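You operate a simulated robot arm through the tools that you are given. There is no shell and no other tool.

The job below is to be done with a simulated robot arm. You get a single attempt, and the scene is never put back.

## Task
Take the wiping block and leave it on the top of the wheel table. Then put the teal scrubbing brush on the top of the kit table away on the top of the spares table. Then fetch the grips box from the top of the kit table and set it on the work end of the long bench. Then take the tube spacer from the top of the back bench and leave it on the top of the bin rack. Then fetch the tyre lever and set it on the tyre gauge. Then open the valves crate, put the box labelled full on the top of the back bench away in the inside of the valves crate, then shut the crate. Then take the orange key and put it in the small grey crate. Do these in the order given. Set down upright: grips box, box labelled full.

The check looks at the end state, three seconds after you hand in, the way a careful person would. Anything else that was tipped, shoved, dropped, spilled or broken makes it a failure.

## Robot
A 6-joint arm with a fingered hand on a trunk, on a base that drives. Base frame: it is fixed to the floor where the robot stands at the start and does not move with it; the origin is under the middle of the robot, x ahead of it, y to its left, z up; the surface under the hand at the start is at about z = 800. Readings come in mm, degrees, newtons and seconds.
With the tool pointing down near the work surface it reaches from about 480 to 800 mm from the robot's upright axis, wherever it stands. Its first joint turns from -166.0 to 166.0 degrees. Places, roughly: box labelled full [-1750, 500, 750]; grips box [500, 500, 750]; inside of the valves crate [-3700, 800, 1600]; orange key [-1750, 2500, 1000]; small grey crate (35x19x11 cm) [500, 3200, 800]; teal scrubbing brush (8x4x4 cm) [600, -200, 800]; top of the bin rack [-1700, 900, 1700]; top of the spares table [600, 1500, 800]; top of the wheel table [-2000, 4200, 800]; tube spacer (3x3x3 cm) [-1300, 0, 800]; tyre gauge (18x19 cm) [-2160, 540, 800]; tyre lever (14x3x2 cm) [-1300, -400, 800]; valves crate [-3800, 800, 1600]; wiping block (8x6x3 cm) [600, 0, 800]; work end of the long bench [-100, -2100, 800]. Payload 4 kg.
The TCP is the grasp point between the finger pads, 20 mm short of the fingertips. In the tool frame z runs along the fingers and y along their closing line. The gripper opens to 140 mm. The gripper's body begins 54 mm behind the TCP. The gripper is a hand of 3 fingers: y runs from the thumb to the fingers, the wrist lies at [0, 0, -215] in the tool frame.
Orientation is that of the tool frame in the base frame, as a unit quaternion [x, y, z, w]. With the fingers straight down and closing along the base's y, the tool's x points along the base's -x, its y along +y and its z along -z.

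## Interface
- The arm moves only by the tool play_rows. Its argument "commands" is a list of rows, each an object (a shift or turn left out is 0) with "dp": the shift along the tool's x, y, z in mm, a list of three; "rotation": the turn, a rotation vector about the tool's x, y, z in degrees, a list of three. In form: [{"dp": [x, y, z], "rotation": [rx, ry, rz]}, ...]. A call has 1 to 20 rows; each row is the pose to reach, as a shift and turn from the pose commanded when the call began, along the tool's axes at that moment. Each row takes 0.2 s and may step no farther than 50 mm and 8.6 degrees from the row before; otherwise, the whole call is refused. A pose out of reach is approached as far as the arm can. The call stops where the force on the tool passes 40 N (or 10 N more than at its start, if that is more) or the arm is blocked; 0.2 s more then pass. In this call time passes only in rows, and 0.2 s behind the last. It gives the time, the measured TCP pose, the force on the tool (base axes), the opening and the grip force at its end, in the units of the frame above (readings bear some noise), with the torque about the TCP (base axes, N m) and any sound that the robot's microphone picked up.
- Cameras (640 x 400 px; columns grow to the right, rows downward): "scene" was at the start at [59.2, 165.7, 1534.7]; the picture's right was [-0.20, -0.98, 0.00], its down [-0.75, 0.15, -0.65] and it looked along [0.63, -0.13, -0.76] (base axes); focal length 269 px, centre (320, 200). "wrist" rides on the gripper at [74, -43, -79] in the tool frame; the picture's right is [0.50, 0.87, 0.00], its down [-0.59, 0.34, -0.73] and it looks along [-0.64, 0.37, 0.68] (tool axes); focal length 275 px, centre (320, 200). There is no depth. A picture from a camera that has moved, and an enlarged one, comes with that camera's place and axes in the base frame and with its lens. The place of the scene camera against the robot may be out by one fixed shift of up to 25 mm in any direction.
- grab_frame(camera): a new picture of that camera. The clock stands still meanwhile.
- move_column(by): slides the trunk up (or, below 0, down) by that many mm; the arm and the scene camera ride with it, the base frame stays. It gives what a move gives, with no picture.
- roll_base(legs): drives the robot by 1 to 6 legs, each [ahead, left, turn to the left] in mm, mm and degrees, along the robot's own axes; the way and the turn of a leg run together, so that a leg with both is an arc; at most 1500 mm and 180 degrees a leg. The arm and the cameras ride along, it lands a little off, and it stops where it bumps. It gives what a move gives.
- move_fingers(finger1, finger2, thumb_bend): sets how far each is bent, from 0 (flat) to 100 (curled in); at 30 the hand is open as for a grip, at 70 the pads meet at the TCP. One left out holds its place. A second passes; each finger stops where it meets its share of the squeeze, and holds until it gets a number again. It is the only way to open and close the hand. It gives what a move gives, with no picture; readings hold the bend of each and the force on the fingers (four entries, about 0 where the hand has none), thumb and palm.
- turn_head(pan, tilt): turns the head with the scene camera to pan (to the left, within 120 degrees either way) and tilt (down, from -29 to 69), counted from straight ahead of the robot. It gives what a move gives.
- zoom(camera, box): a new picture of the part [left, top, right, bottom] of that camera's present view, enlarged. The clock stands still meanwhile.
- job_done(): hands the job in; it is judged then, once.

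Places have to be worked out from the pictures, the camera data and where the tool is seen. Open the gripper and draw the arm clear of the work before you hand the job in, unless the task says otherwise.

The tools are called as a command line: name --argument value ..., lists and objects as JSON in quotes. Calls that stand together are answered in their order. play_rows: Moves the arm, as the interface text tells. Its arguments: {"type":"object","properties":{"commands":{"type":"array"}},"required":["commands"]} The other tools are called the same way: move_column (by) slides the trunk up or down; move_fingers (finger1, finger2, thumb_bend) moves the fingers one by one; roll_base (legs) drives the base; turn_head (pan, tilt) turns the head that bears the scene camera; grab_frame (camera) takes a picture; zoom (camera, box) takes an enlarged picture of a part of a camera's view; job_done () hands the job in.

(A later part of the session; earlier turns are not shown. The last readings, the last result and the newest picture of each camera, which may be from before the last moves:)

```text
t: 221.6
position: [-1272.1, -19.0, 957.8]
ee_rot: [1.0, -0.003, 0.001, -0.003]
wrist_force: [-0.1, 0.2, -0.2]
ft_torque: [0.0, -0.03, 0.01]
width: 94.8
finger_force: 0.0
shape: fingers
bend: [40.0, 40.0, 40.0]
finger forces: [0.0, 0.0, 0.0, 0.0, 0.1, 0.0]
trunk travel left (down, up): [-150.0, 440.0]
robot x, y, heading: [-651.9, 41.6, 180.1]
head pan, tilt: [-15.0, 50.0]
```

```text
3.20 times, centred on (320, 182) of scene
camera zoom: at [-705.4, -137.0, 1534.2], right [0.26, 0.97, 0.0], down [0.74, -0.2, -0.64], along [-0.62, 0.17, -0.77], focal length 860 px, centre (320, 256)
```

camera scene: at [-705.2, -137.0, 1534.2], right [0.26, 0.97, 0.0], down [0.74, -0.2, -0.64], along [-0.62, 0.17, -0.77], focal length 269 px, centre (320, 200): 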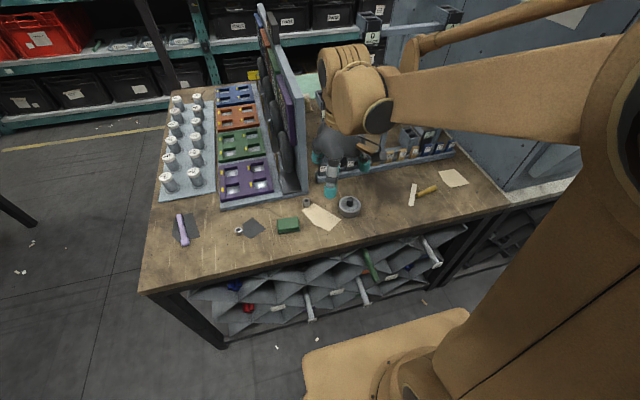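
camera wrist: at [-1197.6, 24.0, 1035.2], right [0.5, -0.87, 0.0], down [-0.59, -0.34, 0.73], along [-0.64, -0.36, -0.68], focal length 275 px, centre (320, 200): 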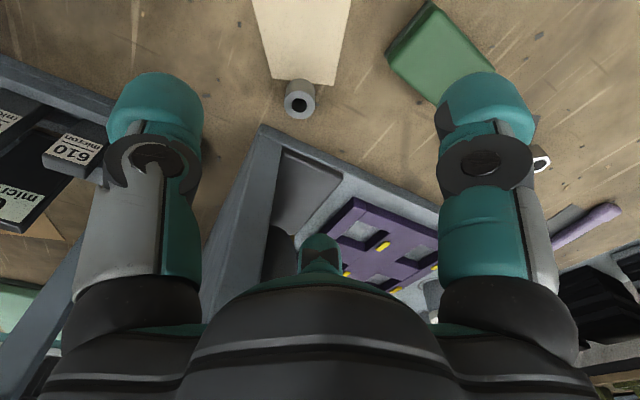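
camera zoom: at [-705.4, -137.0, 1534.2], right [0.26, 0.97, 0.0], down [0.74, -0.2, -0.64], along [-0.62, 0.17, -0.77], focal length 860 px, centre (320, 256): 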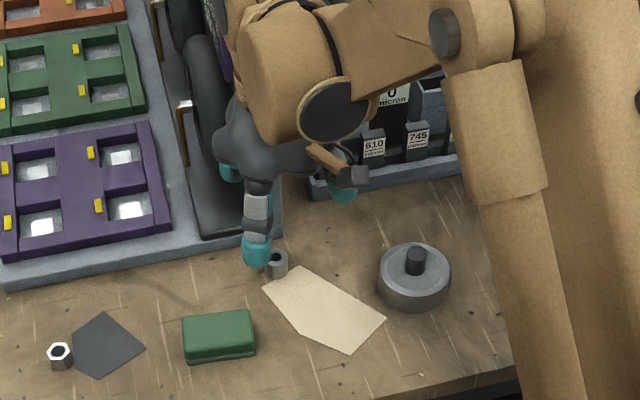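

Triangulation puts the spacer at [−1335, −28], top z≈759, so the back bench is at z≈730. A tall board's front edge is at x≈−1390, just behind it, so I'll pull back a bit, yaw the hand 90° (thumb toward the robot) and then tilt it away from the board.

play_rows --commands '[{"dp": [30, 0, 0], "rotation": [0, 0, 8]}, {"dp": [50, 0, 0], "rotation": [0, 0, 16]}, {"dp": [50, 0, 0], "rotation": [0, 0, 24]}, {"dp": [50, 0, 0], "rotation": [0, 0, 32]}, {"dp": [50, 0, 0], "rotation": [0, 0, 40]}, {"dp": [50, 0, 0], "rotation": [0, 0, 48]}, {"dp": [50, 0, 0], "rotation": [0, 0, 56]}, {"dp": [50, 0, 0], "rotation": [0, 0, 64]}, {"dp": [50, 0, 0], "rotation": [0, 0, 72]}, {"dp": [50, 0, 0], "rotation": [0, 0, 80]}, {"dp": [50, 0, 0], "rotation": [0, 0, 88]}, {"dp": [50, 0, 0], "rotation": [0, 0, 90]}]'

grab_frame --camera "wrist"

zoom --camera "scene" --box '[180, 60, 420, 245]'

```text
t: 224.2
position: [-1220.9, -18.9, 957.8]
ee_rot: [-0.705, 0.71, 0.001, 0.002]
wrist_force: [-0.3, 0.9, 0.7]
ft_torque: [-0.02, -0.01, -0.02]
width: 94.8
finger_force: 0.1
shape: fingers
bend: [40.0, 40.0, 40.0]
finger forces: [0.1, 0.1, 0.0, 0.0, 0.0, 0.0]
trunk travel left (down, up): [-150.0, 440.0]
robot x, y, heading: [-655.8, 43.3, 180.0]
head pan, tilt: [-15.0, 50.0]
```

```text
taken
camera wrist: at [-1178.6, -93.0, 1035.2], right [-0.87, -0.49, 0.0], down [-0.34, 0.59, 0.74], along [-0.36, 0.64, -0.68], focal length 275 px, centre (320, 200)
```

wrist: 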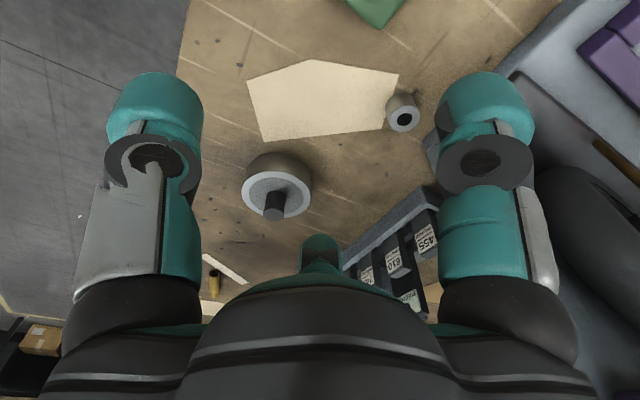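

```text
2.16 times, centred on (300, 152) of scene
camera zoom: at [-705.2, -137.0, 1534.2], right [0.26, 0.97, 0.0], down [0.74, -0.2, -0.64], along [-0.62, 0.17, -0.77], focal length 581 px, centre (363, 303)
```

zoom: 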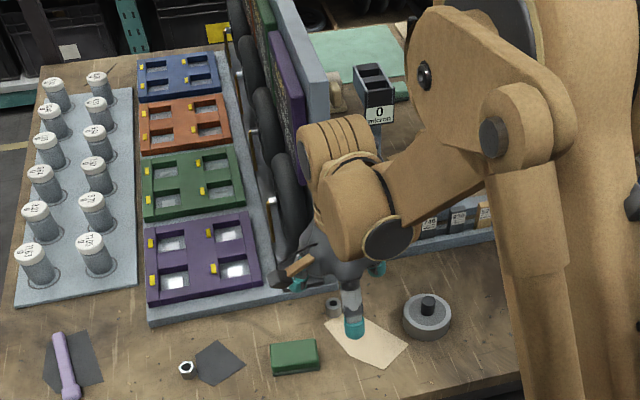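

Better-conditioned rays put the bench near z≈800 after all, with the spacer at about [−1300, −17], top ≈830, and the board 46 mm behind it. I'll pre-shape the hand, tilt 12° back toward the robot and come over the spacer.

move_fingers --finger1 46 --finger2 46 --thumb_bend 54

play_rows --commands '[{"dp": [0, 15, 15], "rotation": [-4, 0, 0]}, {"dp": [0, 30, 30], "rotation": [-8, 0, 0]}, {"dp": [-1, 50, 45], "rotation": [-12, 0, 0]}, {"dp": [-1, 71, 58], "rotation": [-12, 0, 0]}]'

grab_frame --camera "wrist"

zoom --camera "scene" --box '[180, 60, 420, 245]'

```text
t: 225.2
position: [-1221.4, -18.9, 958.5]
ee_rot: [-0.705, 0.709, 0.002, 0.003]
wrist_force: [0.4, -0.2, -0.5]
ft_torque: [-0.01, 0.0, 0.02]
width: 64.4
finger_force: 0.0
shape: fingers
bend: [46.0, 46.0, 54.0]
finger forces: [0.0, 0.0, 0.0, 0.1, 0.0, 0.0]
trunk travel left (down, up): [-150.0, 440.0]
robot x, y, heading: [-652.6, 42.2, 179.9]
head pan, tilt: [-15.0, 50.0]
```

```text
t: 226.2
position: [-1291.7, -17.5, 899.3]
ee_rot: [-0.701, 0.705, 0.077, -0.071]
wrist_force: [-0.9, -0.3, 0.4]
ft_torque: [-0.01, -0.01, 0.0]
width: 64.4
finger_force: 0.0
shape: fingers
bend: [46.0, 46.0, 54.0]
finger forces: [0.0, 0.1, 0.0, 0.1, 0.0, 0.1]
trunk travel left (down, up): [-150.0, 440.0]
robot x, y, heading: [-655.0, 43.8, 179.7]
head pan, tilt: [-15.0, 50.0]
```

```text
taken
camera wrist: at [-1233.9, -91.9, 965.7], right [-0.85, -0.5, 0.18], down [-0.18, 0.58, 0.79], along [-0.5, 0.64, -0.58], focal length 275 px, centre (320, 200)
```

wrist: 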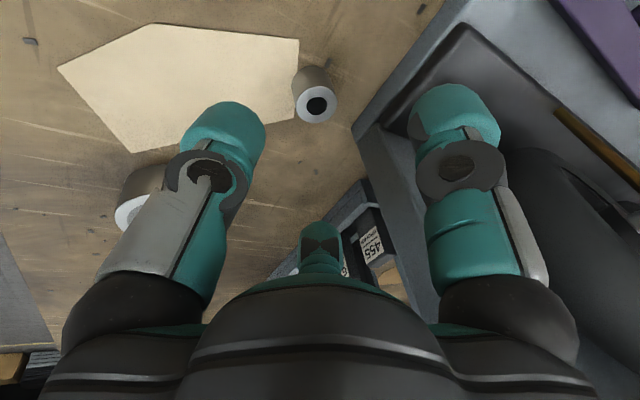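

```text
2.16 times, centred on (300, 152) of scene
camera zoom: at [-706.0, -137.1, 1534.1], right [0.26, 0.97, 0.0], down [0.74, -0.2, -0.64], along [-0.62, 0.17, -0.77], focal length 581 px, centre (363, 303)
```

zoom: 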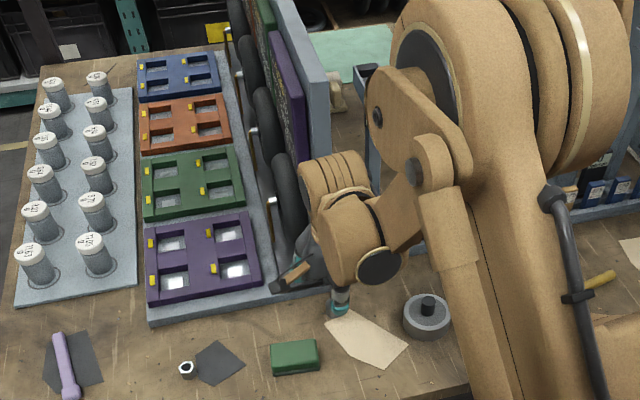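

Three wrist rays now agree: spacer top centre at [−1305, −16, 819], so this bench is about z≈790. I'll line up 8 mm on the robot side of it and lower to TCP z≈831.

play_rows --commands '[{"dp": [-1.2, 5.7, 1.2], "rotation": [0, 0, 0]}, {"dp": [-1, 0.5, 25]}, {"dp": [-0.8, -4.3, 48]}, {"dp": [-0.7, -8.5, 67.6]}]'

grab_frame --camera "wrist"

zoom --camera "scene" --box '[240, 120, 380, 245]'

```text
t: 227.2
position: [-1293.8, -17.0, 836.2]
ee_rot: [-0.702, 0.705, 0.076, -0.072]
wrist_force: [8.5, -0.5, 41.2]
ft_torque: [-0.05, -1.72, 0.0]
width: 61.6
finger_force: 20.5
shape: fingers
bend: [46.0, 46.0, 55.0]
finger forces: [0.1, 0.1, 0.0, 0.1, 41.4, 0.0]
trunk travel left (down, up): [-150.0, 440.0]
robot x, y, heading: [-656.8, 38.9, 179.9]
head pan, tilt: [-15.0, 50.0]
```

```text
taken
camera wrist: at [-1236.0, -91.0, 902.2], right [-0.85, -0.5, 0.18], down [-0.18, 0.58, 0.79], along [-0.5, 0.64, -0.58], focal length 275 px, centre (320, 200)
```

wrist: 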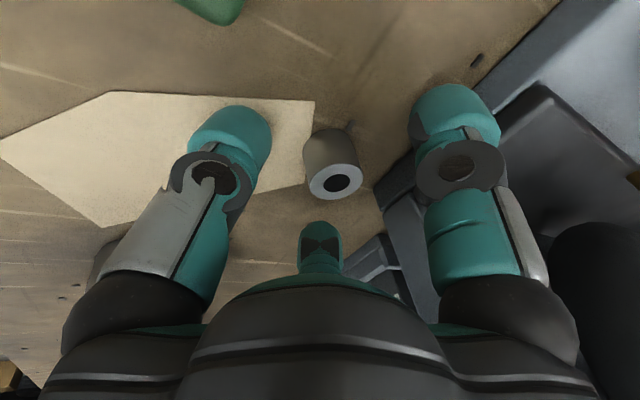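

```text
3.20 times, centred on (310, 182) of scene
camera zoom: at [-699.8, -136.6, 1535.0], right [0.26, 0.97, 0.0], down [0.74, -0.2, -0.65], along [-0.62, 0.17, -0.76], focal length 860 px, centre (352, 256)
```

zoom: 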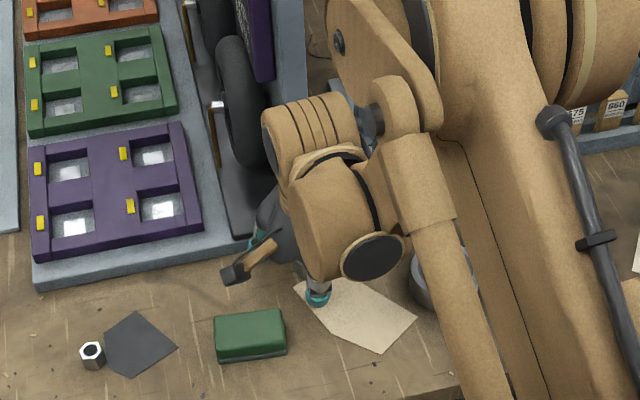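

The thumb tip touched the bench at TCP z≈836 (41 N), so the bench is at z≈800–803 and the spacer's top about 826 at [−1303, −18]. I'll back up 8 mm, close the thumb in a little, and recheck.

play_rows --commands '[{"dp": [0, 0.8, -4]}, {"dp": [0, 1.6, -8]}]'

move_fingers --finger1 50 --finger2 50 --thumb_bend 59

grab_frame --camera "wrist"

```text
t: 227.8
position: [-1298.4, -16.6, 841.0]
ee_rot: [-0.701, 0.705, 0.075, -0.072]
wrist_force: [0.0, 0.6, -0.2]
ft_torque: [0.01, 0.01, -0.03]
width: 63.9
finger_force: 0.1
shape: fingers
bend: [46.0, 46.0, 54.0]
finger forces: [0.0, 0.1, 0.0, 0.0, 0.1, 0.0]
trunk travel left (down, up): [-150.0, 440.0]
robot x, y, heading: [-657.4, 43.7, 179.9]
head pan, tilt: [-15.0, 50.0]
```

```text
t: 228.8
position: [-1297.6, -18.0, 839.6]
ee_rot: [-0.701, 0.705, 0.075, -0.071]
wrist_force: [0.6, -0.3, 0.6]
ft_torque: [0.03, 0.0, -0.04]
width: 50.3
finger_force: 0.1
shape: fingers
bend: [50.0, 50.0, 59.0]
finger forces: [0.0, 0.0, 0.1, 0.0, 0.0, 0.0]
trunk travel left (down, up): [-150.0, 440.0]
robot x, y, heading: [-654.2, 45.8, 180.0]
head pan, tilt: [-15.0, 50.0]
```

```text
taken
camera wrist: at [-1239.4, -90.7, 907.1], right [-0.85, -0.5, 0.18], down [-0.18, 0.58, 0.79], along [-0.5, 0.64, -0.58], focal length 275 px, centre (320, 200)
```

wrist: 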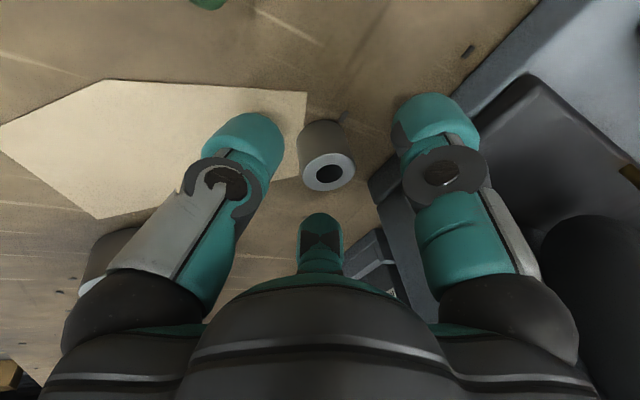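

The spacer sits nearly on the hand's axis now. I'll lower 5 mm and close gently.

play_rows --commands '[{"dp": [1.5, -0.5, 2.5]}, {"dp": [3, -1, 5]}]'

move_fingers --finger1 57 --finger2 57 --thumb_bend 61

grab_frame --camera "wrist"

```text
t: 229.3
position: [-1297.5, -19.0, 835.0]
ee_rot: [-0.702, 0.705, 0.075, -0.071]
wrist_force: [0.4, -0.3, -0.1]
ft_torque: [-0.01, -0.03, 0.0]
width: 50.1
finger_force: 0.1
shape: fingers
bend: [50.0, 50.0, 59.0]
finger forces: [0.1, 0.0, 0.0, 0.0, 0.1, 0.0]
trunk travel left (down, up): [-150.0, 440.0]
robot x, y, heading: [-653.6, 42.6, 179.9]
head pan, tilt: [-15.0, 50.0]
```

```text
t: 230.3
position: [-1297.1, -20.2, 836.3]
ee_rot: [-0.702, 0.705, 0.075, -0.072]
wrist_force: [-0.7, -0.4, -0.2]
ft_torque: [-0.04, -0.02, -0.01]
width: 37.3
finger_force: 0.0
shape: fingers
bend: [56.0, 56.0, 61.0]
finger forces: [0.0, 0.1, 0.1, 0.1, 0.0, 0.1]
trunk travel left (down, up): [-150.0, 440.0]
robot x, y, heading: [-651.3, 42.1, 179.9]
head pan, tilt: [-15.0, 50.0]
```

```text
taken
camera wrist: at [-1239.3, -93.6, 901.8], right [-0.85, -0.5, 0.18], down [-0.18, 0.58, 0.79], along [-0.5, 0.64, -0.58], focal length 275 px, centre (320, 200)
```

wrist: 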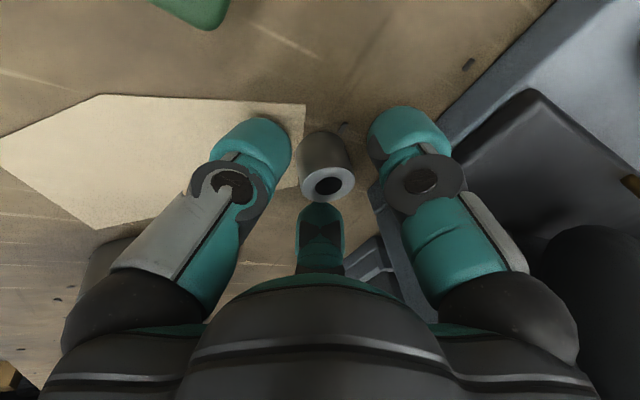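

The fingers approach the spacer evenly. I'll close in further small steps until all three touch.

move_fingers --finger1 60 --finger2 60 --thumb_bend 63

grab_frame --camera "wrist"

```text
t: 231.3
position: [-1296.9, -19.3, 834.5]
ee_rot: [-0.702, 0.705, 0.074, -0.071]
wrist_force: [0.3, -0.5, 0.8]
ft_torque: [0.05, -0.03, -0.02]
width: 27.8
finger_force: 0.0
shape: fingers
bend: [60.0, 60.0, 63.0]
finger forces: [0.0, 0.0, 0.0, 0.1, 0.0, 0.0]
trunk travel left (down, up): [-150.0, 440.0]
robot x, y, heading: [-652.6, 44.0, 179.8]
head pan, tilt: [-15.0, 50.0]
```

```text
taken
camera wrist: at [-1239.3, -93.6, 901.8], right [-0.85, -0.5, 0.18], down [-0.18, 0.58, 0.79], along [-0.5, 0.64, -0.58], focal length 275 px, centre (320, 200)
```

wrist: 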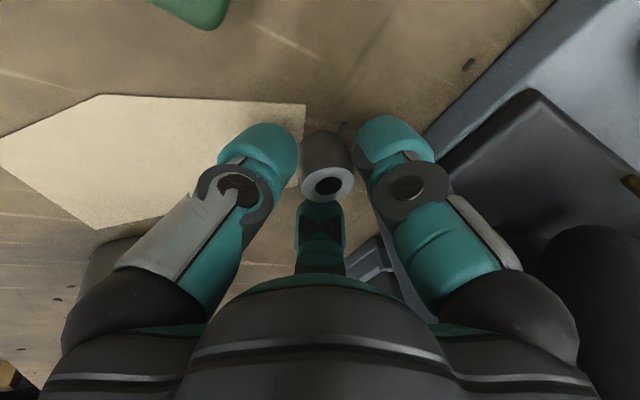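

move_fingers --finger1 62 --finger2 62 --thumb_bend 65

move_fingers --finger1 64 --finger2 64 --thumb_bend 66

grab_frame --camera "wrist"

```text
t: 232.3
position: [-1296.3, -19.8, 834.8]
ee_rot: [-0.701, 0.705, 0.076, -0.072]
wrist_force: [-0.7, 0.2, -0.1]
ft_torque: [0.02, 0.02, 0.02]
width: 22.7
finger_force: 0.9
shape: fingers
bend: [61.0, 61.0, 65.0]
finger forces: [0.4, 0.3, 0.0, 0.0, 0.3, 0.0]
trunk travel left (down, up): [-150.0, 440.0]
robot x, y, heading: [-651.9, 43.6, 179.6]
head pan, tilt: [-15.0, 50.0]
```

```text
t: 233.3
position: [-1296.4, -20.5, 834.3]
ee_rot: [-0.701, 0.705, 0.076, -0.072]
wrist_force: [0.3, -0.3, -0.5]
ft_torque: [-0.01, -0.01, -0.01]
width: 21.5
finger_force: 3.2
shape: fingers
bend: [62.0, 62.0, 65.0]
finger forces: [2.4, 2.3, 0.0, 0.0, 1.3, 0.0]
trunk travel left (down, up): [-150.0, 440.0]
robot x, y, heading: [-654.1, 42.0, 180.0]
head pan, tilt: [-15.0, 50.0]
```

```text
taken
camera wrist: at [-1239.3, -93.6, 901.8], right [-0.85, -0.5, 0.18], down [-0.18, 0.58, 0.79], along [-0.5, 0.64, -0.58], focal length 275 px, centre (320, 200)
```

wrist: 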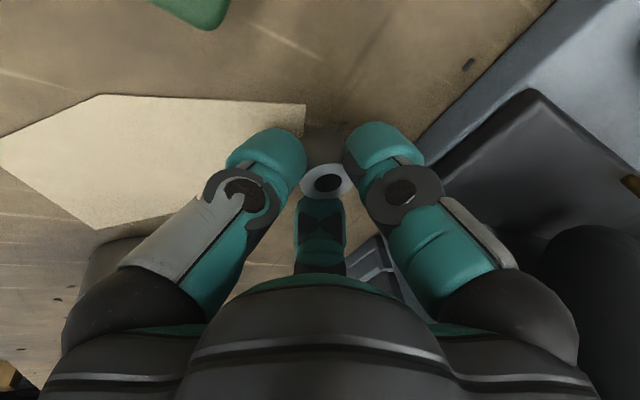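

All three touch. I'll tighten to a firm hold and lift a little.

move_fingers --finger1 67 --finger2 67 --thumb_bend 70

play_rows --commands '[{"dp": [0, 1, -5]}, {"dp": [0, 4, -19]}]'

grab_frame --camera "wrist"

```text
t: 234.3
position: [-1296.9, -20.0, 835.1]
ee_rot: [-0.702, 0.704, 0.075, -0.072]
wrist_force: [0.0, 0.3, -0.4]
ft_torque: [0.0, -0.02, 0.0]
width: 19.6
finger_force: 9.2
shape: fingers
bend: [63.0, 63.0, 67.0]
finger forces: [5.8, 5.3, 0.0, 0.0, 6.6, 0.0]
trunk travel left (down, up): [-150.0, 440.0]
robot x, y, heading: [-652.9, 44.5, 179.8]
head pan, tilt: [-15.0, 50.0]
```

```text
t: 234.9
position: [-1298.4, -19.6, 856.0]
ee_rot: [-0.702, 0.704, 0.075, -0.071]
wrist_force: [-0.5, 0.1, -0.3]
ft_torque: [-0.02, 0.01, 0.0]
width: 19.5
finger_force: 9.3
shape: fingers
bend: [63.0, 63.0, 67.0]
finger forces: [5.9, 5.4, 0.1, 0.0, 6.8, 0.0]
trunk travel left (down, up): [-150.0, 440.0]
robot x, y, heading: [-653.8, 42.4, 179.8]
head pan, tilt: [-15.0, 50.0]
```

```text
taken
camera wrist: at [-1239.7, -93.8, 921.4], right [-0.85, -0.5, 0.18], down [-0.18, 0.58, 0.79], along [-0.5, 0.64, -0.58], focal length 275 px, centre (320, 200)
```

wrist: 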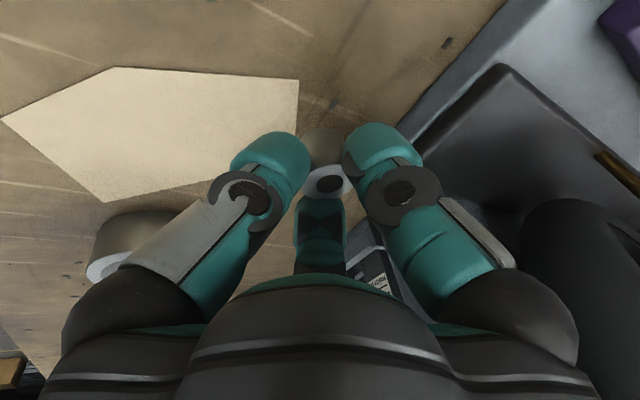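

The spacer is lifted. I'll raise it away from the board and draw it in toward the robot.

play_rows --commands '[{"dp": [0, -3, -35]}, {"dp": [0, -6, -70]}, {"dp": [-1, -9, -104]}, {"dp": [-1, -30, -145]}, {"dp": [-2, -50, -185]}, {"dp": [-2, -70, -225]}, {"dp": [-3, -90, -265]}, {"dp": [-3, -100, -297]}]'

roll_base --legs '[[-250, 0, 0]]'

move_column --by 440

turn_head --pan -50 --tilt 20

grab_frame --camera "scene"

```text
t: 236.8
position: [-1135.5, -19.3, 1124.3]
ee_rot: [-0.701, 0.705, 0.075, -0.072]
wrist_force: [0.0, 1.2, -0.8]
ft_torque: [0.01, 0.02, 0.03]
width: 19.3
finger_force: 8.6
shape: fingers
bend: [63.0, 63.0, 67.0]
finger forces: [6.0, 5.3, 0.1, 0.0, 6.6, 0.0]
trunk travel left (down, up): [-150.0, 440.0]
robot x, y, heading: [-650.1, 40.8, 179.7]
head pan, tilt: [-15.0, 50.0]
```

```text
t: 238.6
position: [-888.9, -19.9, 1124.8]
ee_rot: [-0.701, 0.705, 0.076, -0.072]
wrist_force: [-0.3, 0.6, -0.3]
ft_torque: [-0.01, 0.02, 0.01]
width: 19.2
finger_force: 9.5
shape: fingers
bend: [63.0, 63.0, 67.0]
finger forces: [5.9, 5.3, 0.1, 0.0, 6.7, 0.1]
trunk travel left (down, up): [-150.0, 440.0]
robot x, y, heading: [-404.0, 40.0, 179.9]
head pan, tilt: [-15.0, 50.0]
```

```text
refused: 440 is not a number from -400 to 400
```

```text
t: 239.6
position: [-889.6, -20.9, 1123.5]
ee_rot: [-0.702, 0.705, 0.075, -0.07]
wrist_force: [0.2, -0.4, -0.4]
ft_torque: [0.0, -0.01, -0.04]
width: 19.1
finger_force: 8.6
shape: fingers
bend: [63.0, 63.0, 67.0]
finger forces: [5.9, 5.3, 0.1, 0.0, 6.6, 0.0]
trunk travel left (down, up): [-150.0, 440.0]
robot x, y, heading: [-406.0, 41.7, 180.0]
head pan, tilt: [-50.0, 20.0]
```

```text
taken
camera scene: at [-441.4, -85.9, 1579.7], right [0.77, 0.64, 0.0], down [0.22, -0.26, -0.94], along [-0.6, 0.72, -0.34], focal length 269 px, centre (320, 200)
```

scene: 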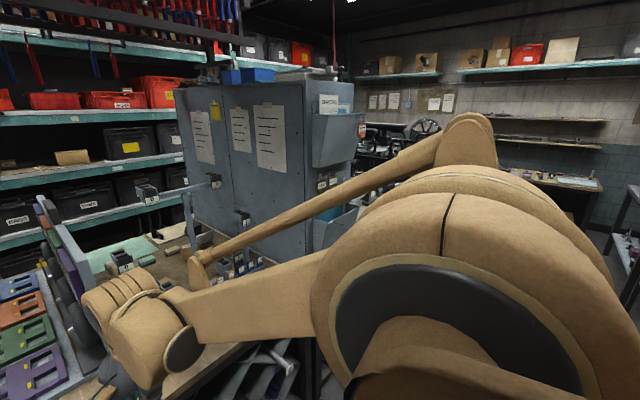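

The rack's end faces the aisle. I'll slide right so the robot faces it squarely, then raise the trunk to see its top.

roll_base --legs '[[0, -870, 0]]'

move_column --by 400

turn_head --pan -5 --tilt 35

grab_frame --camera "scene"

```text
t: 244.2
position: [-891.3, 852.0, 1123.6]
ee_rot: [0.704, -0.702, -0.075, 0.072]
wrist_force: [0.9, 0.6, -0.1]
ft_torque: [0.0, -0.02, 0.01]
width: 19.3
finger_force: 8.6
shape: fingers
bend: [63.0, 63.0, 67.0]
finger forces: [5.8, 5.3, 0.1, 0.0, 6.7, 0.0]
trunk travel left (down, up): [-150.0, 440.0]
robot x, y, heading: [-406.2, 920.4, -179.7]
head pan, tilt: [-50.0, 20.0]
```

```text
t: 248.0
position: [-890.7, 851.4, 1525.0]
ee_rot: [0.704, -0.702, -0.075, 0.072]
wrist_force: [-0.3, 0.2, -1.1]
ft_torque: [-0.02, -0.02, 0.01]
width: 19.3
finger_force: 8.3
shape: fingers
bend: [63.0, 63.0, 67.0]
finger forces: [6.0, 5.4, 0.0, 0.0, 6.6, 0.1]
trunk travel left (down, up): [-550.0, 40.0]
robot x, y, heading: [-405.0, 916.0, -179.6]
head pan, tilt: [-50.0, 20.0]
```

```text
t: 249.2
position: [-890.5, 851.9, 1524.0]
ee_rot: [0.704, -0.702, -0.076, 0.071]
wrist_force: [-0.1, 0.5, -0.3]
ft_torque: [0.0, -0.03, 0.01]
width: 19.3
finger_force: 9.3
shape: fingers
bend: [63.0, 63.0, 67.0]
finger forces: [5.9, 5.3, 0.0, 0.1, 6.5, 0.0]
trunk travel left (down, up): [-550.0, 40.0]
robot x, y, heading: [-407.6, 917.8, -179.5]
head pan, tilt: [-5.0, 35.0]
```

```text
taken
camera scene: at [-470.5, 725.0, 1955.9], right [0.08, 1.0, 0.0], down [0.57, -0.05, -0.82], along [-0.82, 0.07, -0.57], focal length 269 px, centre (320, 200)
```

scene: 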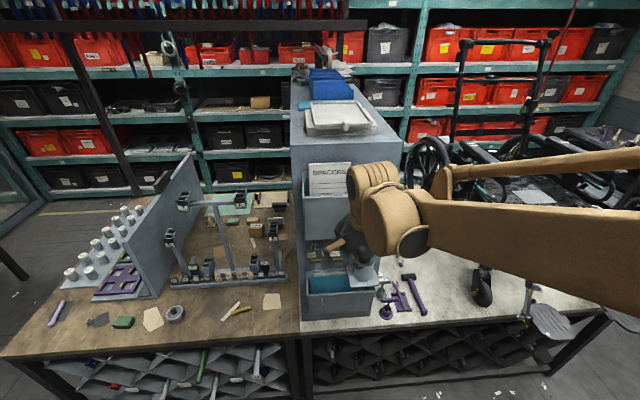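

zoom --camera "scene" --box '[260, 50, 440, 180]'

```text
3.08 times, centred on (350, 115) of scene
camera zoom: at [-470.5, 725.0, 1955.9], right [0.08, 1.0, 0.0], down [0.57, -0.05, -0.82], along [-0.82, 0.07, -0.57], focal length 826 px, centre (228, 462)
```

zoom: 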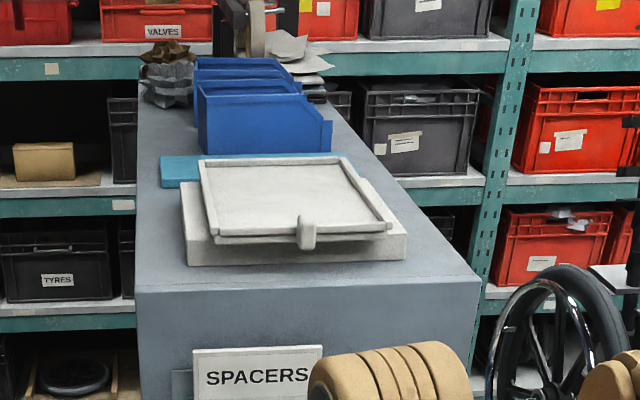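

The rack's top is near z≈1660; a white tray assembly fills most of it, but the front-right corner around [−1198, 985] is free. I'll raise the trunk the last 40 mm and lift the arm to see that it can reach over the top.

move_column --by 40

play_rows --commands '[{"dp": [0, 9, -44]}, {"dp": [-1, 18, -88]}, {"dp": [-1, 28, -132]}, {"dp": [-1, 37, -176]}, {"dp": [-1, 42, -200]}]'

turn_head --pan -12 --tilt 30

grab_frame --camera "scene"

grab_frame --camera "wrist"

```text
t: 250.0
position: [-890.1, 851.3, 1564.1]
ee_rot: [0.704, -0.703, -0.075, 0.072]
wrist_force: [-0.5, 0.0, -0.1]
ft_torque: [0.01, 0.0, 0.01]
width: 19.1
finger_force: 8.5
shape: fingers
bend: [63.0, 63.0, 67.0]
finger forces: [5.9, 5.3, 0.1, 0.0, 6.6, 0.0]
trunk travel left (down, up): [-590.0, 0.0]
robot x, y, heading: [-403.6, 914.4, -179.7]
head pan, tilt: [-5.0, 35.0]
```

```text
t: 251.2
position: [-890.8, 850.7, 1769.3]
ee_rot: [0.705, -0.702, -0.075, 0.072]
wrist_force: [-0.1, 0.2, -0.3]
ft_torque: [-0.03, -0.01, 0.0]
width: 19.0
finger_force: 9.1
shape: fingers
bend: [63.0, 63.0, 67.0]
finger forces: [5.9, 5.5, 0.0, 0.1, 6.4, 0.0]
trunk travel left (down, up): [-590.0, 0.0]
robot x, y, heading: [-407.8, 917.3, -179.6]
head pan, tilt: [-5.0, 35.0]
```

```text
t: 251.9
position: [-890.5, 851.7, 1769.2]
ee_rot: [0.704, -0.703, -0.075, 0.071]
wrist_force: [0.1, 0.3, -0.9]
ft_torque: [0.01, 0.01, 0.02]
width: 19.1
finger_force: 9.3
shape: fingers
bend: [63.0, 63.0, 67.0]
finger forces: [6.0, 5.4, 0.0, 0.0, 6.4, 0.0]
trunk travel left (down, up): [-590.0, 0.0]
robot x, y, heading: [-408.0, 919.6, -179.6]
head pan, tilt: [-12.0, 30.0]
```

```text
taken
camera scene: at [-471.4, 736.0, 2003.7], right [0.2, 0.98, 0.0], down [0.49, -0.1, -0.87], along [-0.85, 0.17, -0.5], focal length 269 px, centre (320, 200)
```

scene: 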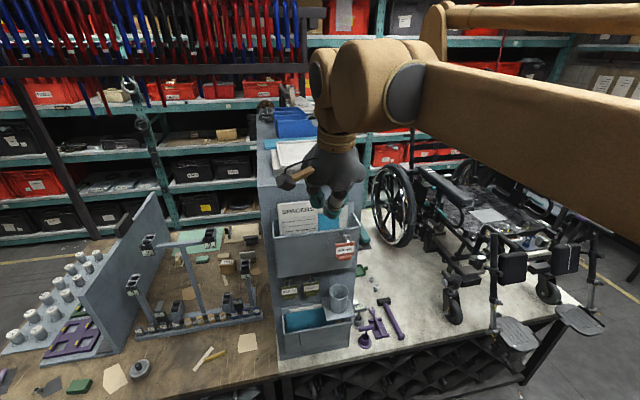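

```text
taken
camera wrist: at [-831.9, 777.7, 1835.3], right [-0.85, -0.5, 0.18], down [-0.18, 0.58, 0.79], along [-0.5, 0.64, -0.58], focal length 275 px, centre (320, 200)
```

wrist: 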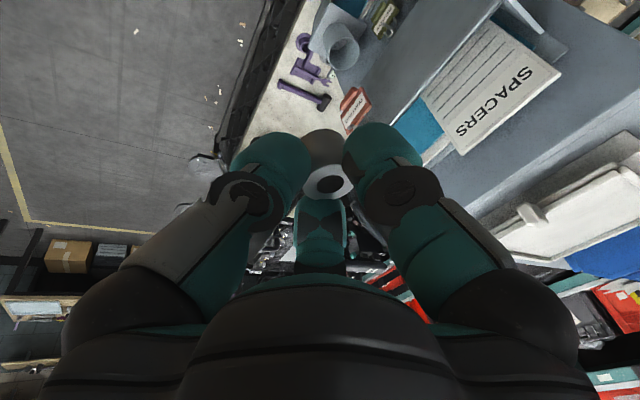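

The arm reaches z≈1770 fine. I'll rotate the hand 45° about the vertical so no finger points at the tray, then drive toward the rack's corner.

play_rows --commands '[{"dp": [0, 0, 0], "rotation": [-0.05, 1.55, -7.3]}, {"dp": [0, 0, 0], "rotation": [-0.1, 3.1, -14.6]}, {"dp": [0, 0, 0], "rotation": [-0.15, 4.65, -22]}, {"dp": [0, 0, 0], "rotation": [-0.2, 6.2, -29.3]}, {"dp": [0, 0, 0], "rotation": [-0.25, 7.75, -36.6]}, {"dp": [0, 0, 0], "rotation": [-0.3, 9.3, -44]}]'

roll_base --legs '[[240, -137, -0.4]]'

grab_frame --camera "wrist"

grab_frame --camera "scene"

```text
t: 253.3
position: [-891.5, 851.4, 1768.3]
ee_rot: [0.919, -0.379, -0.042, 0.096]
wrist_force: [-0.4, -0.3, 0.0]
ft_torque: [0.0, -0.02, 0.0]
width: 18.8
finger_force: 9.4
shape: fingers
bend: [63.0, 63.0, 67.0]
finger forces: [6.1, 5.4, 0.1, 0.0, 6.3, 0.1]
trunk travel left (down, up): [-590.0, 0.0]
robot x, y, heading: [-407.3, 913.8, -179.7]
head pan, tilt: [-12.0, 30.0]
```

```text
t: 255.2
position: [-1132.2, 989.1, 1768.4]
ee_rot: [0.919, -0.381, -0.043, 0.096]
wrist_force: [0.6, -0.4, -0.7]
ft_torque: [-0.04, -0.03, 0.0]
width: 19.2
finger_force: 8.9
shape: fingers
bend: [63.0, 63.0, 67.0]
finger forces: [6.0, 5.4, 0.0, 0.0, 6.3, 0.1]
trunk travel left (down, up): [-590.0, 0.0]
robot x, y, heading: [-651.4, 1048.7, -180.0]
head pan, tilt: [-12.0, 30.0]
```

```text
taken
camera wrist: at [-1038.3, 978.6, 1835.0], right [-0.25, -0.95, 0.18], down [-0.54, 0.29, 0.79], along [-0.81, 0.1, -0.58], focal length 275 px, centre (320, 200)
```

wrist: 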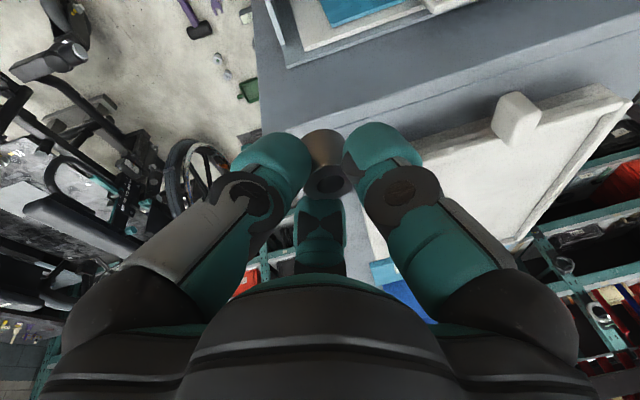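

```text
taken
camera scene: at [-713.6, 871.8, 2003.7], right [0.21, 0.98, 0.0], down [0.49, -0.1, -0.87], along [-0.85, 0.18, -0.5], focal length 269 px, centre (320, 200)
```

scene: 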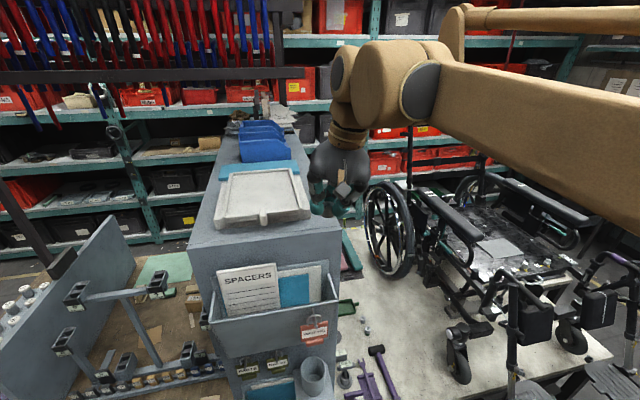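

I'll zoom the scene view to fix the corner and the tray's edges.

zoom --camera "scene" --box '[170, 110, 390, 260]'

zoom --camera "wrist" --box '[230, 60, 530, 280]'

```text
2.67 times, centred on (280, 185) of scene
camera zoom: at [-713.6, 871.8, 2003.7], right [0.21, 0.98, 0.0], down [0.49, -0.1, -0.87], along [-0.85, 0.18, -0.5], focal length 716 px, centre (427, 240)
```

zoom: 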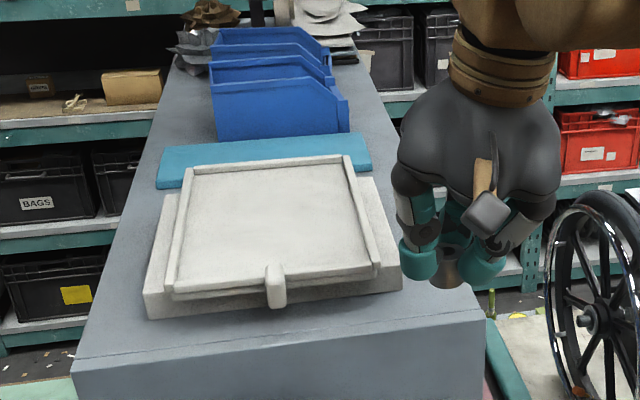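

```text
1.82 times, centred on (380, 170) of wrist
camera zoom: at [-1038.3, 978.6, 1835.0], right [-0.25, -0.95, 0.18], down [-0.54, 0.29, 0.79], along [-0.81, 0.1, -0.58], focal length 500 px, centre (211, 254)
```

zoom: 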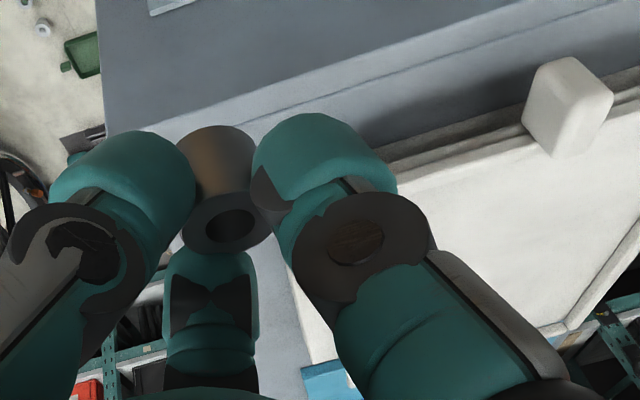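

The free corner is roughly 56×60 mm; the wrist view puts its middle near [−1205, 997]. I'll bring the spacer over that spot and lower part-way, then check.

play_rows --commands '[{"dp": [-29, 20, 5]}, {"dp": [-58.7, 40.8, 9.1]}, {"dp": [-58.5, 36, 31]}, {"dp": [-58.4, 31.2, 54.2]}]'

grab_frame --camera "wrist"

zoom --camera "wrist" --box '[200, 40, 480, 280]'

zoom --camera "scene" --box '[170, 110, 390, 260]'

```text
t: 256.2
position: [-1205.4, 1001.7, 1722.7]
ee_rot: [0.918, -0.382, -0.042, 0.096]
wrist_force: [-0.1, 0.6, -0.5]
ft_torque: [0.01, -0.04, -0.01]
width: 18.9
finger_force: 8.9
shape: fingers
bend: [63.0, 63.0, 67.0]
finger forces: [6.2, 5.4, 0.0, 0.1, 6.2, 0.1]
trunk travel left (down, up): [-590.0, 0.0]
robot x, y, heading: [-649.6, 1051.3, -179.6]
head pan, tilt: [-12.0, 30.0]
```

```text
taken
camera wrist: at [-1111.0, 990.8, 1788.5], right [-0.25, -0.95, 0.18], down [-0.54, 0.29, 0.79], along [-0.81, 0.1, -0.58], focal length 275 px, centre (320, 200)
```

wrist: 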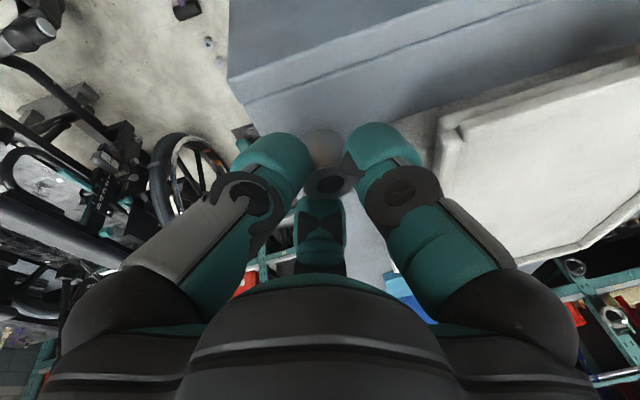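

```text
1.67 times, centred on (340, 160) of wrist
camera zoom: at [-1111.0, 990.8, 1788.5], right [-0.25, -0.95, 0.18], down [-0.54, 0.29, 0.79], along [-0.81, 0.1, -0.58], focal length 459 px, centre (287, 267)
```

zoom: 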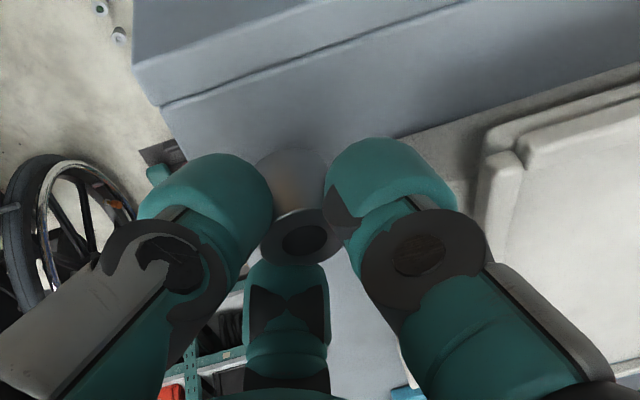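

```text
2.67 times, centred on (280, 185) of scene
camera zoom: at [-715.1, 871.7, 2003.6], right [0.21, 0.98, 0.0], down [0.49, -0.1, -0.87], along [-0.85, 0.18, -0.5], focal length 716 px, centre (427, 240)
```

zoom: 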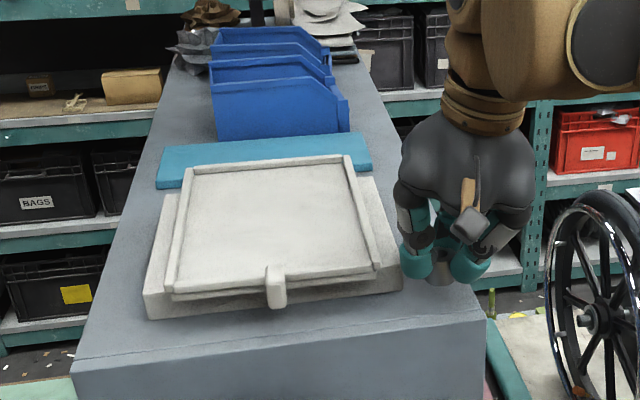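

Two wrist views agree: the rack's corner is at [−1177, 1029], top z≈1660, and the spacer hangs over [−1204, 994] — the middle of the free corner. I'll lower vertically to just above, then creep.

play_rows --commands '[{"dp": [0.05, -2.1, 9.8]}, {"dp": [0.1, -3.8, 17.6]}, {"dp": [0.13, -4.6, 21.5]}]'

play_rows --commands '[{"dp": [0, -0.3, 1.5]}, {"dp": [0, -0.6, 3]}, {"dp": [0, -0.9, 4.5]}]'

```text
t: 257.0
position: [-1202.7, 1003.0, 1701.2]
ee_rot: [0.918, -0.383, -0.044, 0.096]
wrist_force: [-0.6, 1.5, 17.9]
ft_torque: [-0.05, -0.02, -0.01]
width: 17.9
finger_force: 13.3
shape: fingers
bend: [63.0, 63.0, 68.0]
finger forces: [8.9, 7.2, 0.0, 0.0, 10.4, 0.1]
trunk travel left (down, up): [-590.0, 0.0]
robot x, y, heading: [-649.2, 1049.8, -179.8]
head pan, tilt: [-12.0, 30.0]
```

```text
t: 257.8
position: [-1200.2, 1003.7, 1697.1]
ee_rot: [0.918, -0.382, -0.043, 0.096]
wrist_force: [0.3, 4.4, 22.2]
ft_torque: [-0.05, 0.12, 0.0]
width: 16.9
finger_force: 14.5
shape: fingers
bend: [63.0, 63.0, 69.0]
finger forces: [9.5, 9.7, 0.0, 0.0, 10.3, 0.0]
trunk travel left (down, up): [-590.0, 0.0]
robot x, y, heading: [-646.7, 1052.3, -179.7]
head pan, tilt: [-12.0, 30.0]
```

It was already in contact at z 1701, and now presses at 22 N. I'll ease up 3 mm and look before releasing.

play_rows --commands '[{"dp": [0, 0.3, -1.5]}, {"dp": [0, 0.6, -3]}]'

zoom --camera "wrist" --box '[200, 40, 480, 280]'

zoom --camera "scene" --box '[260, 150, 390, 260]'

```text
t: 258.4
position: [-1204.4, 1001.5, 1697.4]
ee_rot: [0.918, -0.382, -0.042, 0.095]
wrist_force: [1.0, 0.2, 1.1]
ft_torque: [0.02, -0.03, -0.01]
width: 17.6
finger_force: 10.3
shape: fingers
bend: [62.0, 63.0, 69.0]
finger forces: [8.0, 6.6, 0.1, 0.1, 5.5, 0.0]
trunk travel left (down, up): [-590.0, 0.0]
robot x, y, heading: [-649.9, 1057.3, -179.8]
head pan, tilt: [-12.0, 30.0]
```

```text
1.67 times, centred on (340, 160) of wrist
camera zoom: at [-1110.0, 990.3, 1764.7], right [-0.25, -0.95, 0.18], down [-0.54, 0.29, 0.79], along [-0.81, 0.1, -0.58], focal length 459 px, centre (287, 267)
```

zoom: 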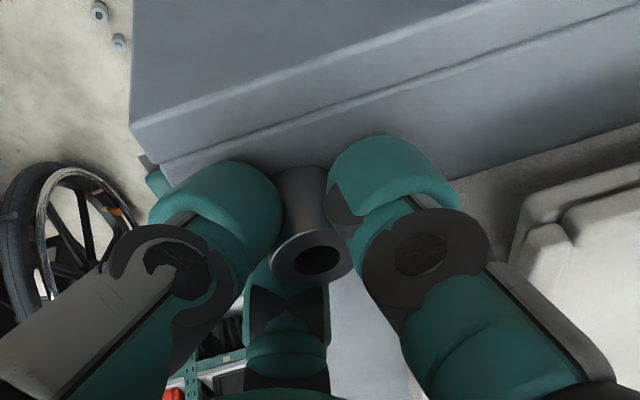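

```text
3.64 times, centred on (325, 205) of scene
camera zoom: at [-714.3, 871.6, 2003.5], right [0.21, 0.98, 0.0], down [0.49, -0.1, -0.87], along [-0.85, 0.18, -0.5], focal length 977 px, centre (302, 182)
```

zoom: 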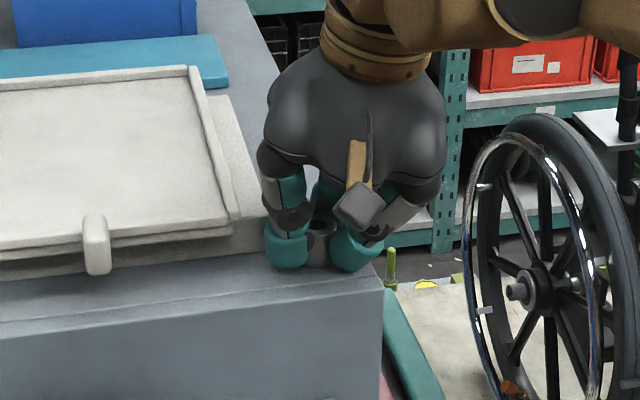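

The force is nearly zero and the spacer stands on the rack's corner. I'll open the fingers a little (thumb only slightly, since its tip is close to the surface).

move_fingers --finger1 60 --finger2 60 --thumb_bend 65

move_fingers --finger1 55 --finger2 55 --thumb_bend 63

zoom --camera "wrist" --box '[200, 40, 480, 280]'

zoom --camera "scene" --box '[260, 150, 390, 260]'

```text
t: 259.4
position: [-1204.2, 1001.7, 1698.2]
ee_rot: [0.918, -0.382, -0.042, 0.095]
wrist_force: [0.7, -0.6, 0.3]
ft_torque: [0.03, 0.01, -0.01]
width: 24.4
finger_force: 0.2
shape: fingers
bend: [60.0, 60.0, 65.0]
finger forces: [0.1, 0.1, 0.1, 0.0, 0.4, 0.0]
trunk travel left (down, up): [-590.0, 0.0]
robot x, y, heading: [-648.8, 1051.8, -179.9]
head pan, tilt: [-12.0, 30.0]
```

```text
t: 260.4
position: [-1204.6, 1001.4, 1698.8]
ee_rot: [0.918, -0.382, -0.043, 0.096]
wrist_force: [1.1, -0.4, 4.3]
ft_torque: [0.05, -0.03, 0.01]
width: 33.5
finger_force: 2.2
shape: fingers
bend: [55.0, 55.0, 64.0]
finger forces: [0.1, 0.0, 0.0, 0.1, 4.3, 0.0]
trunk travel left (down, up): [-590.0, 0.0]
robot x, y, heading: [-649.2, 1050.9, -180.1]
head pan, tilt: [-12.0, 30.0]
```

```text
1.67 times, centred on (340, 160) of wrist
camera zoom: at [-1109.8, 991.0, 1765.2], right [-0.25, -0.95, 0.18], down [-0.54, 0.29, 0.79], along [-0.81, 0.1, -0.58], focal length 459 px, centre (287, 267)
```

zoom: 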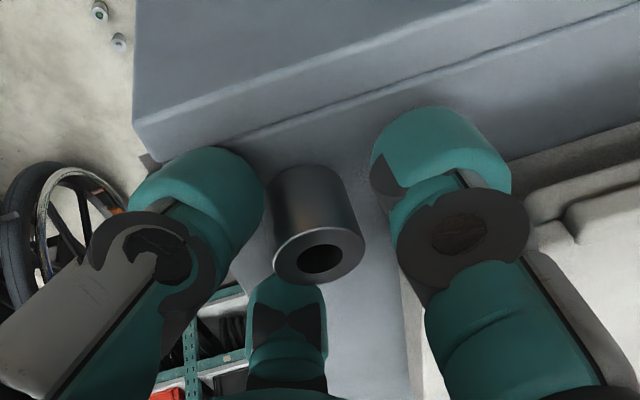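

```text
3.64 times, centred on (325, 205) of scene
camera zoom: at [-714.1, 872.0, 2003.7], right [0.21, 0.98, 0.0], down [0.49, -0.1, -0.87], along [-0.85, 0.18, -0.5], focal length 977 px, centre (302, 182)
```

zoom: 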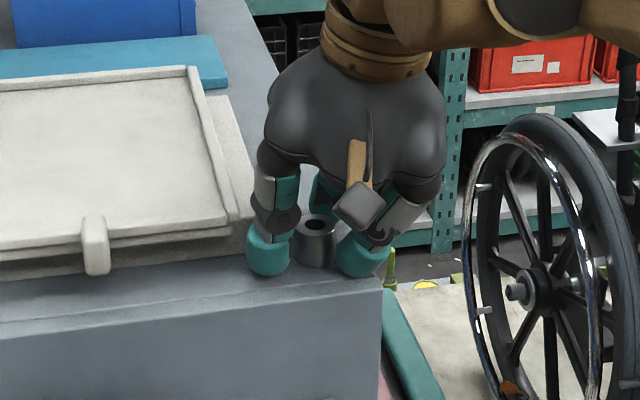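

The spacer stands freely on the corner. I'll withdraw along the hand's own axis so the thumb doesn't brush it, then rise.

play_rows --commands '[{"dp": [0, 0, -5]}, {"dp": [0, 0, -15]}, {"dp": [0, 0, -35]}, {"dp": [0, 0, -65]}, {"dp": [0, 0, -95]}]'

zoom --camera "scene" --box '[260, 150, 390, 260]'

grab_frame --camera "wrist"

```text
t: 261.6
position: [-1189.3, 1016.2, 1792.5]
ee_rot: [0.918, -0.382, -0.042, 0.096]
wrist_force: [0.4, 0.3, 0.2]
ft_torque: [-0.03, -0.02, 0.03]
width: 35.9
finger_force: 0.1
shape: fingers
bend: [55.0, 55.0, 63.0]
finger forces: [0.1, 0.0, 0.0, 0.1, 0.1, 0.1]
trunk travel left (down, up): [-590.0, 0.0]
robot x, y, heading: [-648.9, 1050.7, -180.0]
head pan, tilt: [-12.0, 30.0]
```

```text
3.64 times, centred on (325, 205) of scene
camera zoom: at [-713.6, 872.2, 2003.7], right [0.21, 0.98, 0.0], down [0.49, -0.1, -0.87], along [-0.85, 0.18, -0.5], focal length 977 px, centre (302, 182)
```

zoom: 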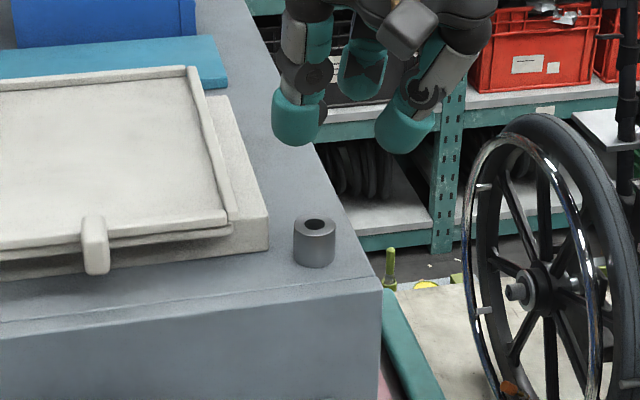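

```text
taken
camera wrist: at [-1094.8, 1005.1, 1858.9], right [-0.25, -0.95, 0.18], down [-0.54, 0.29, 0.79], along [-0.81, 0.1, -0.58], focal length 275 px, centre (320, 200)
```

wrist: 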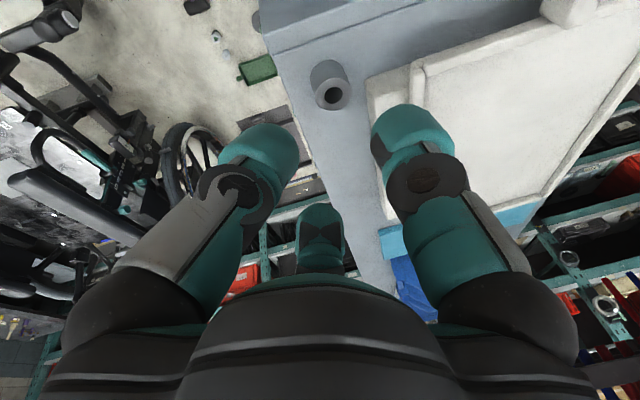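

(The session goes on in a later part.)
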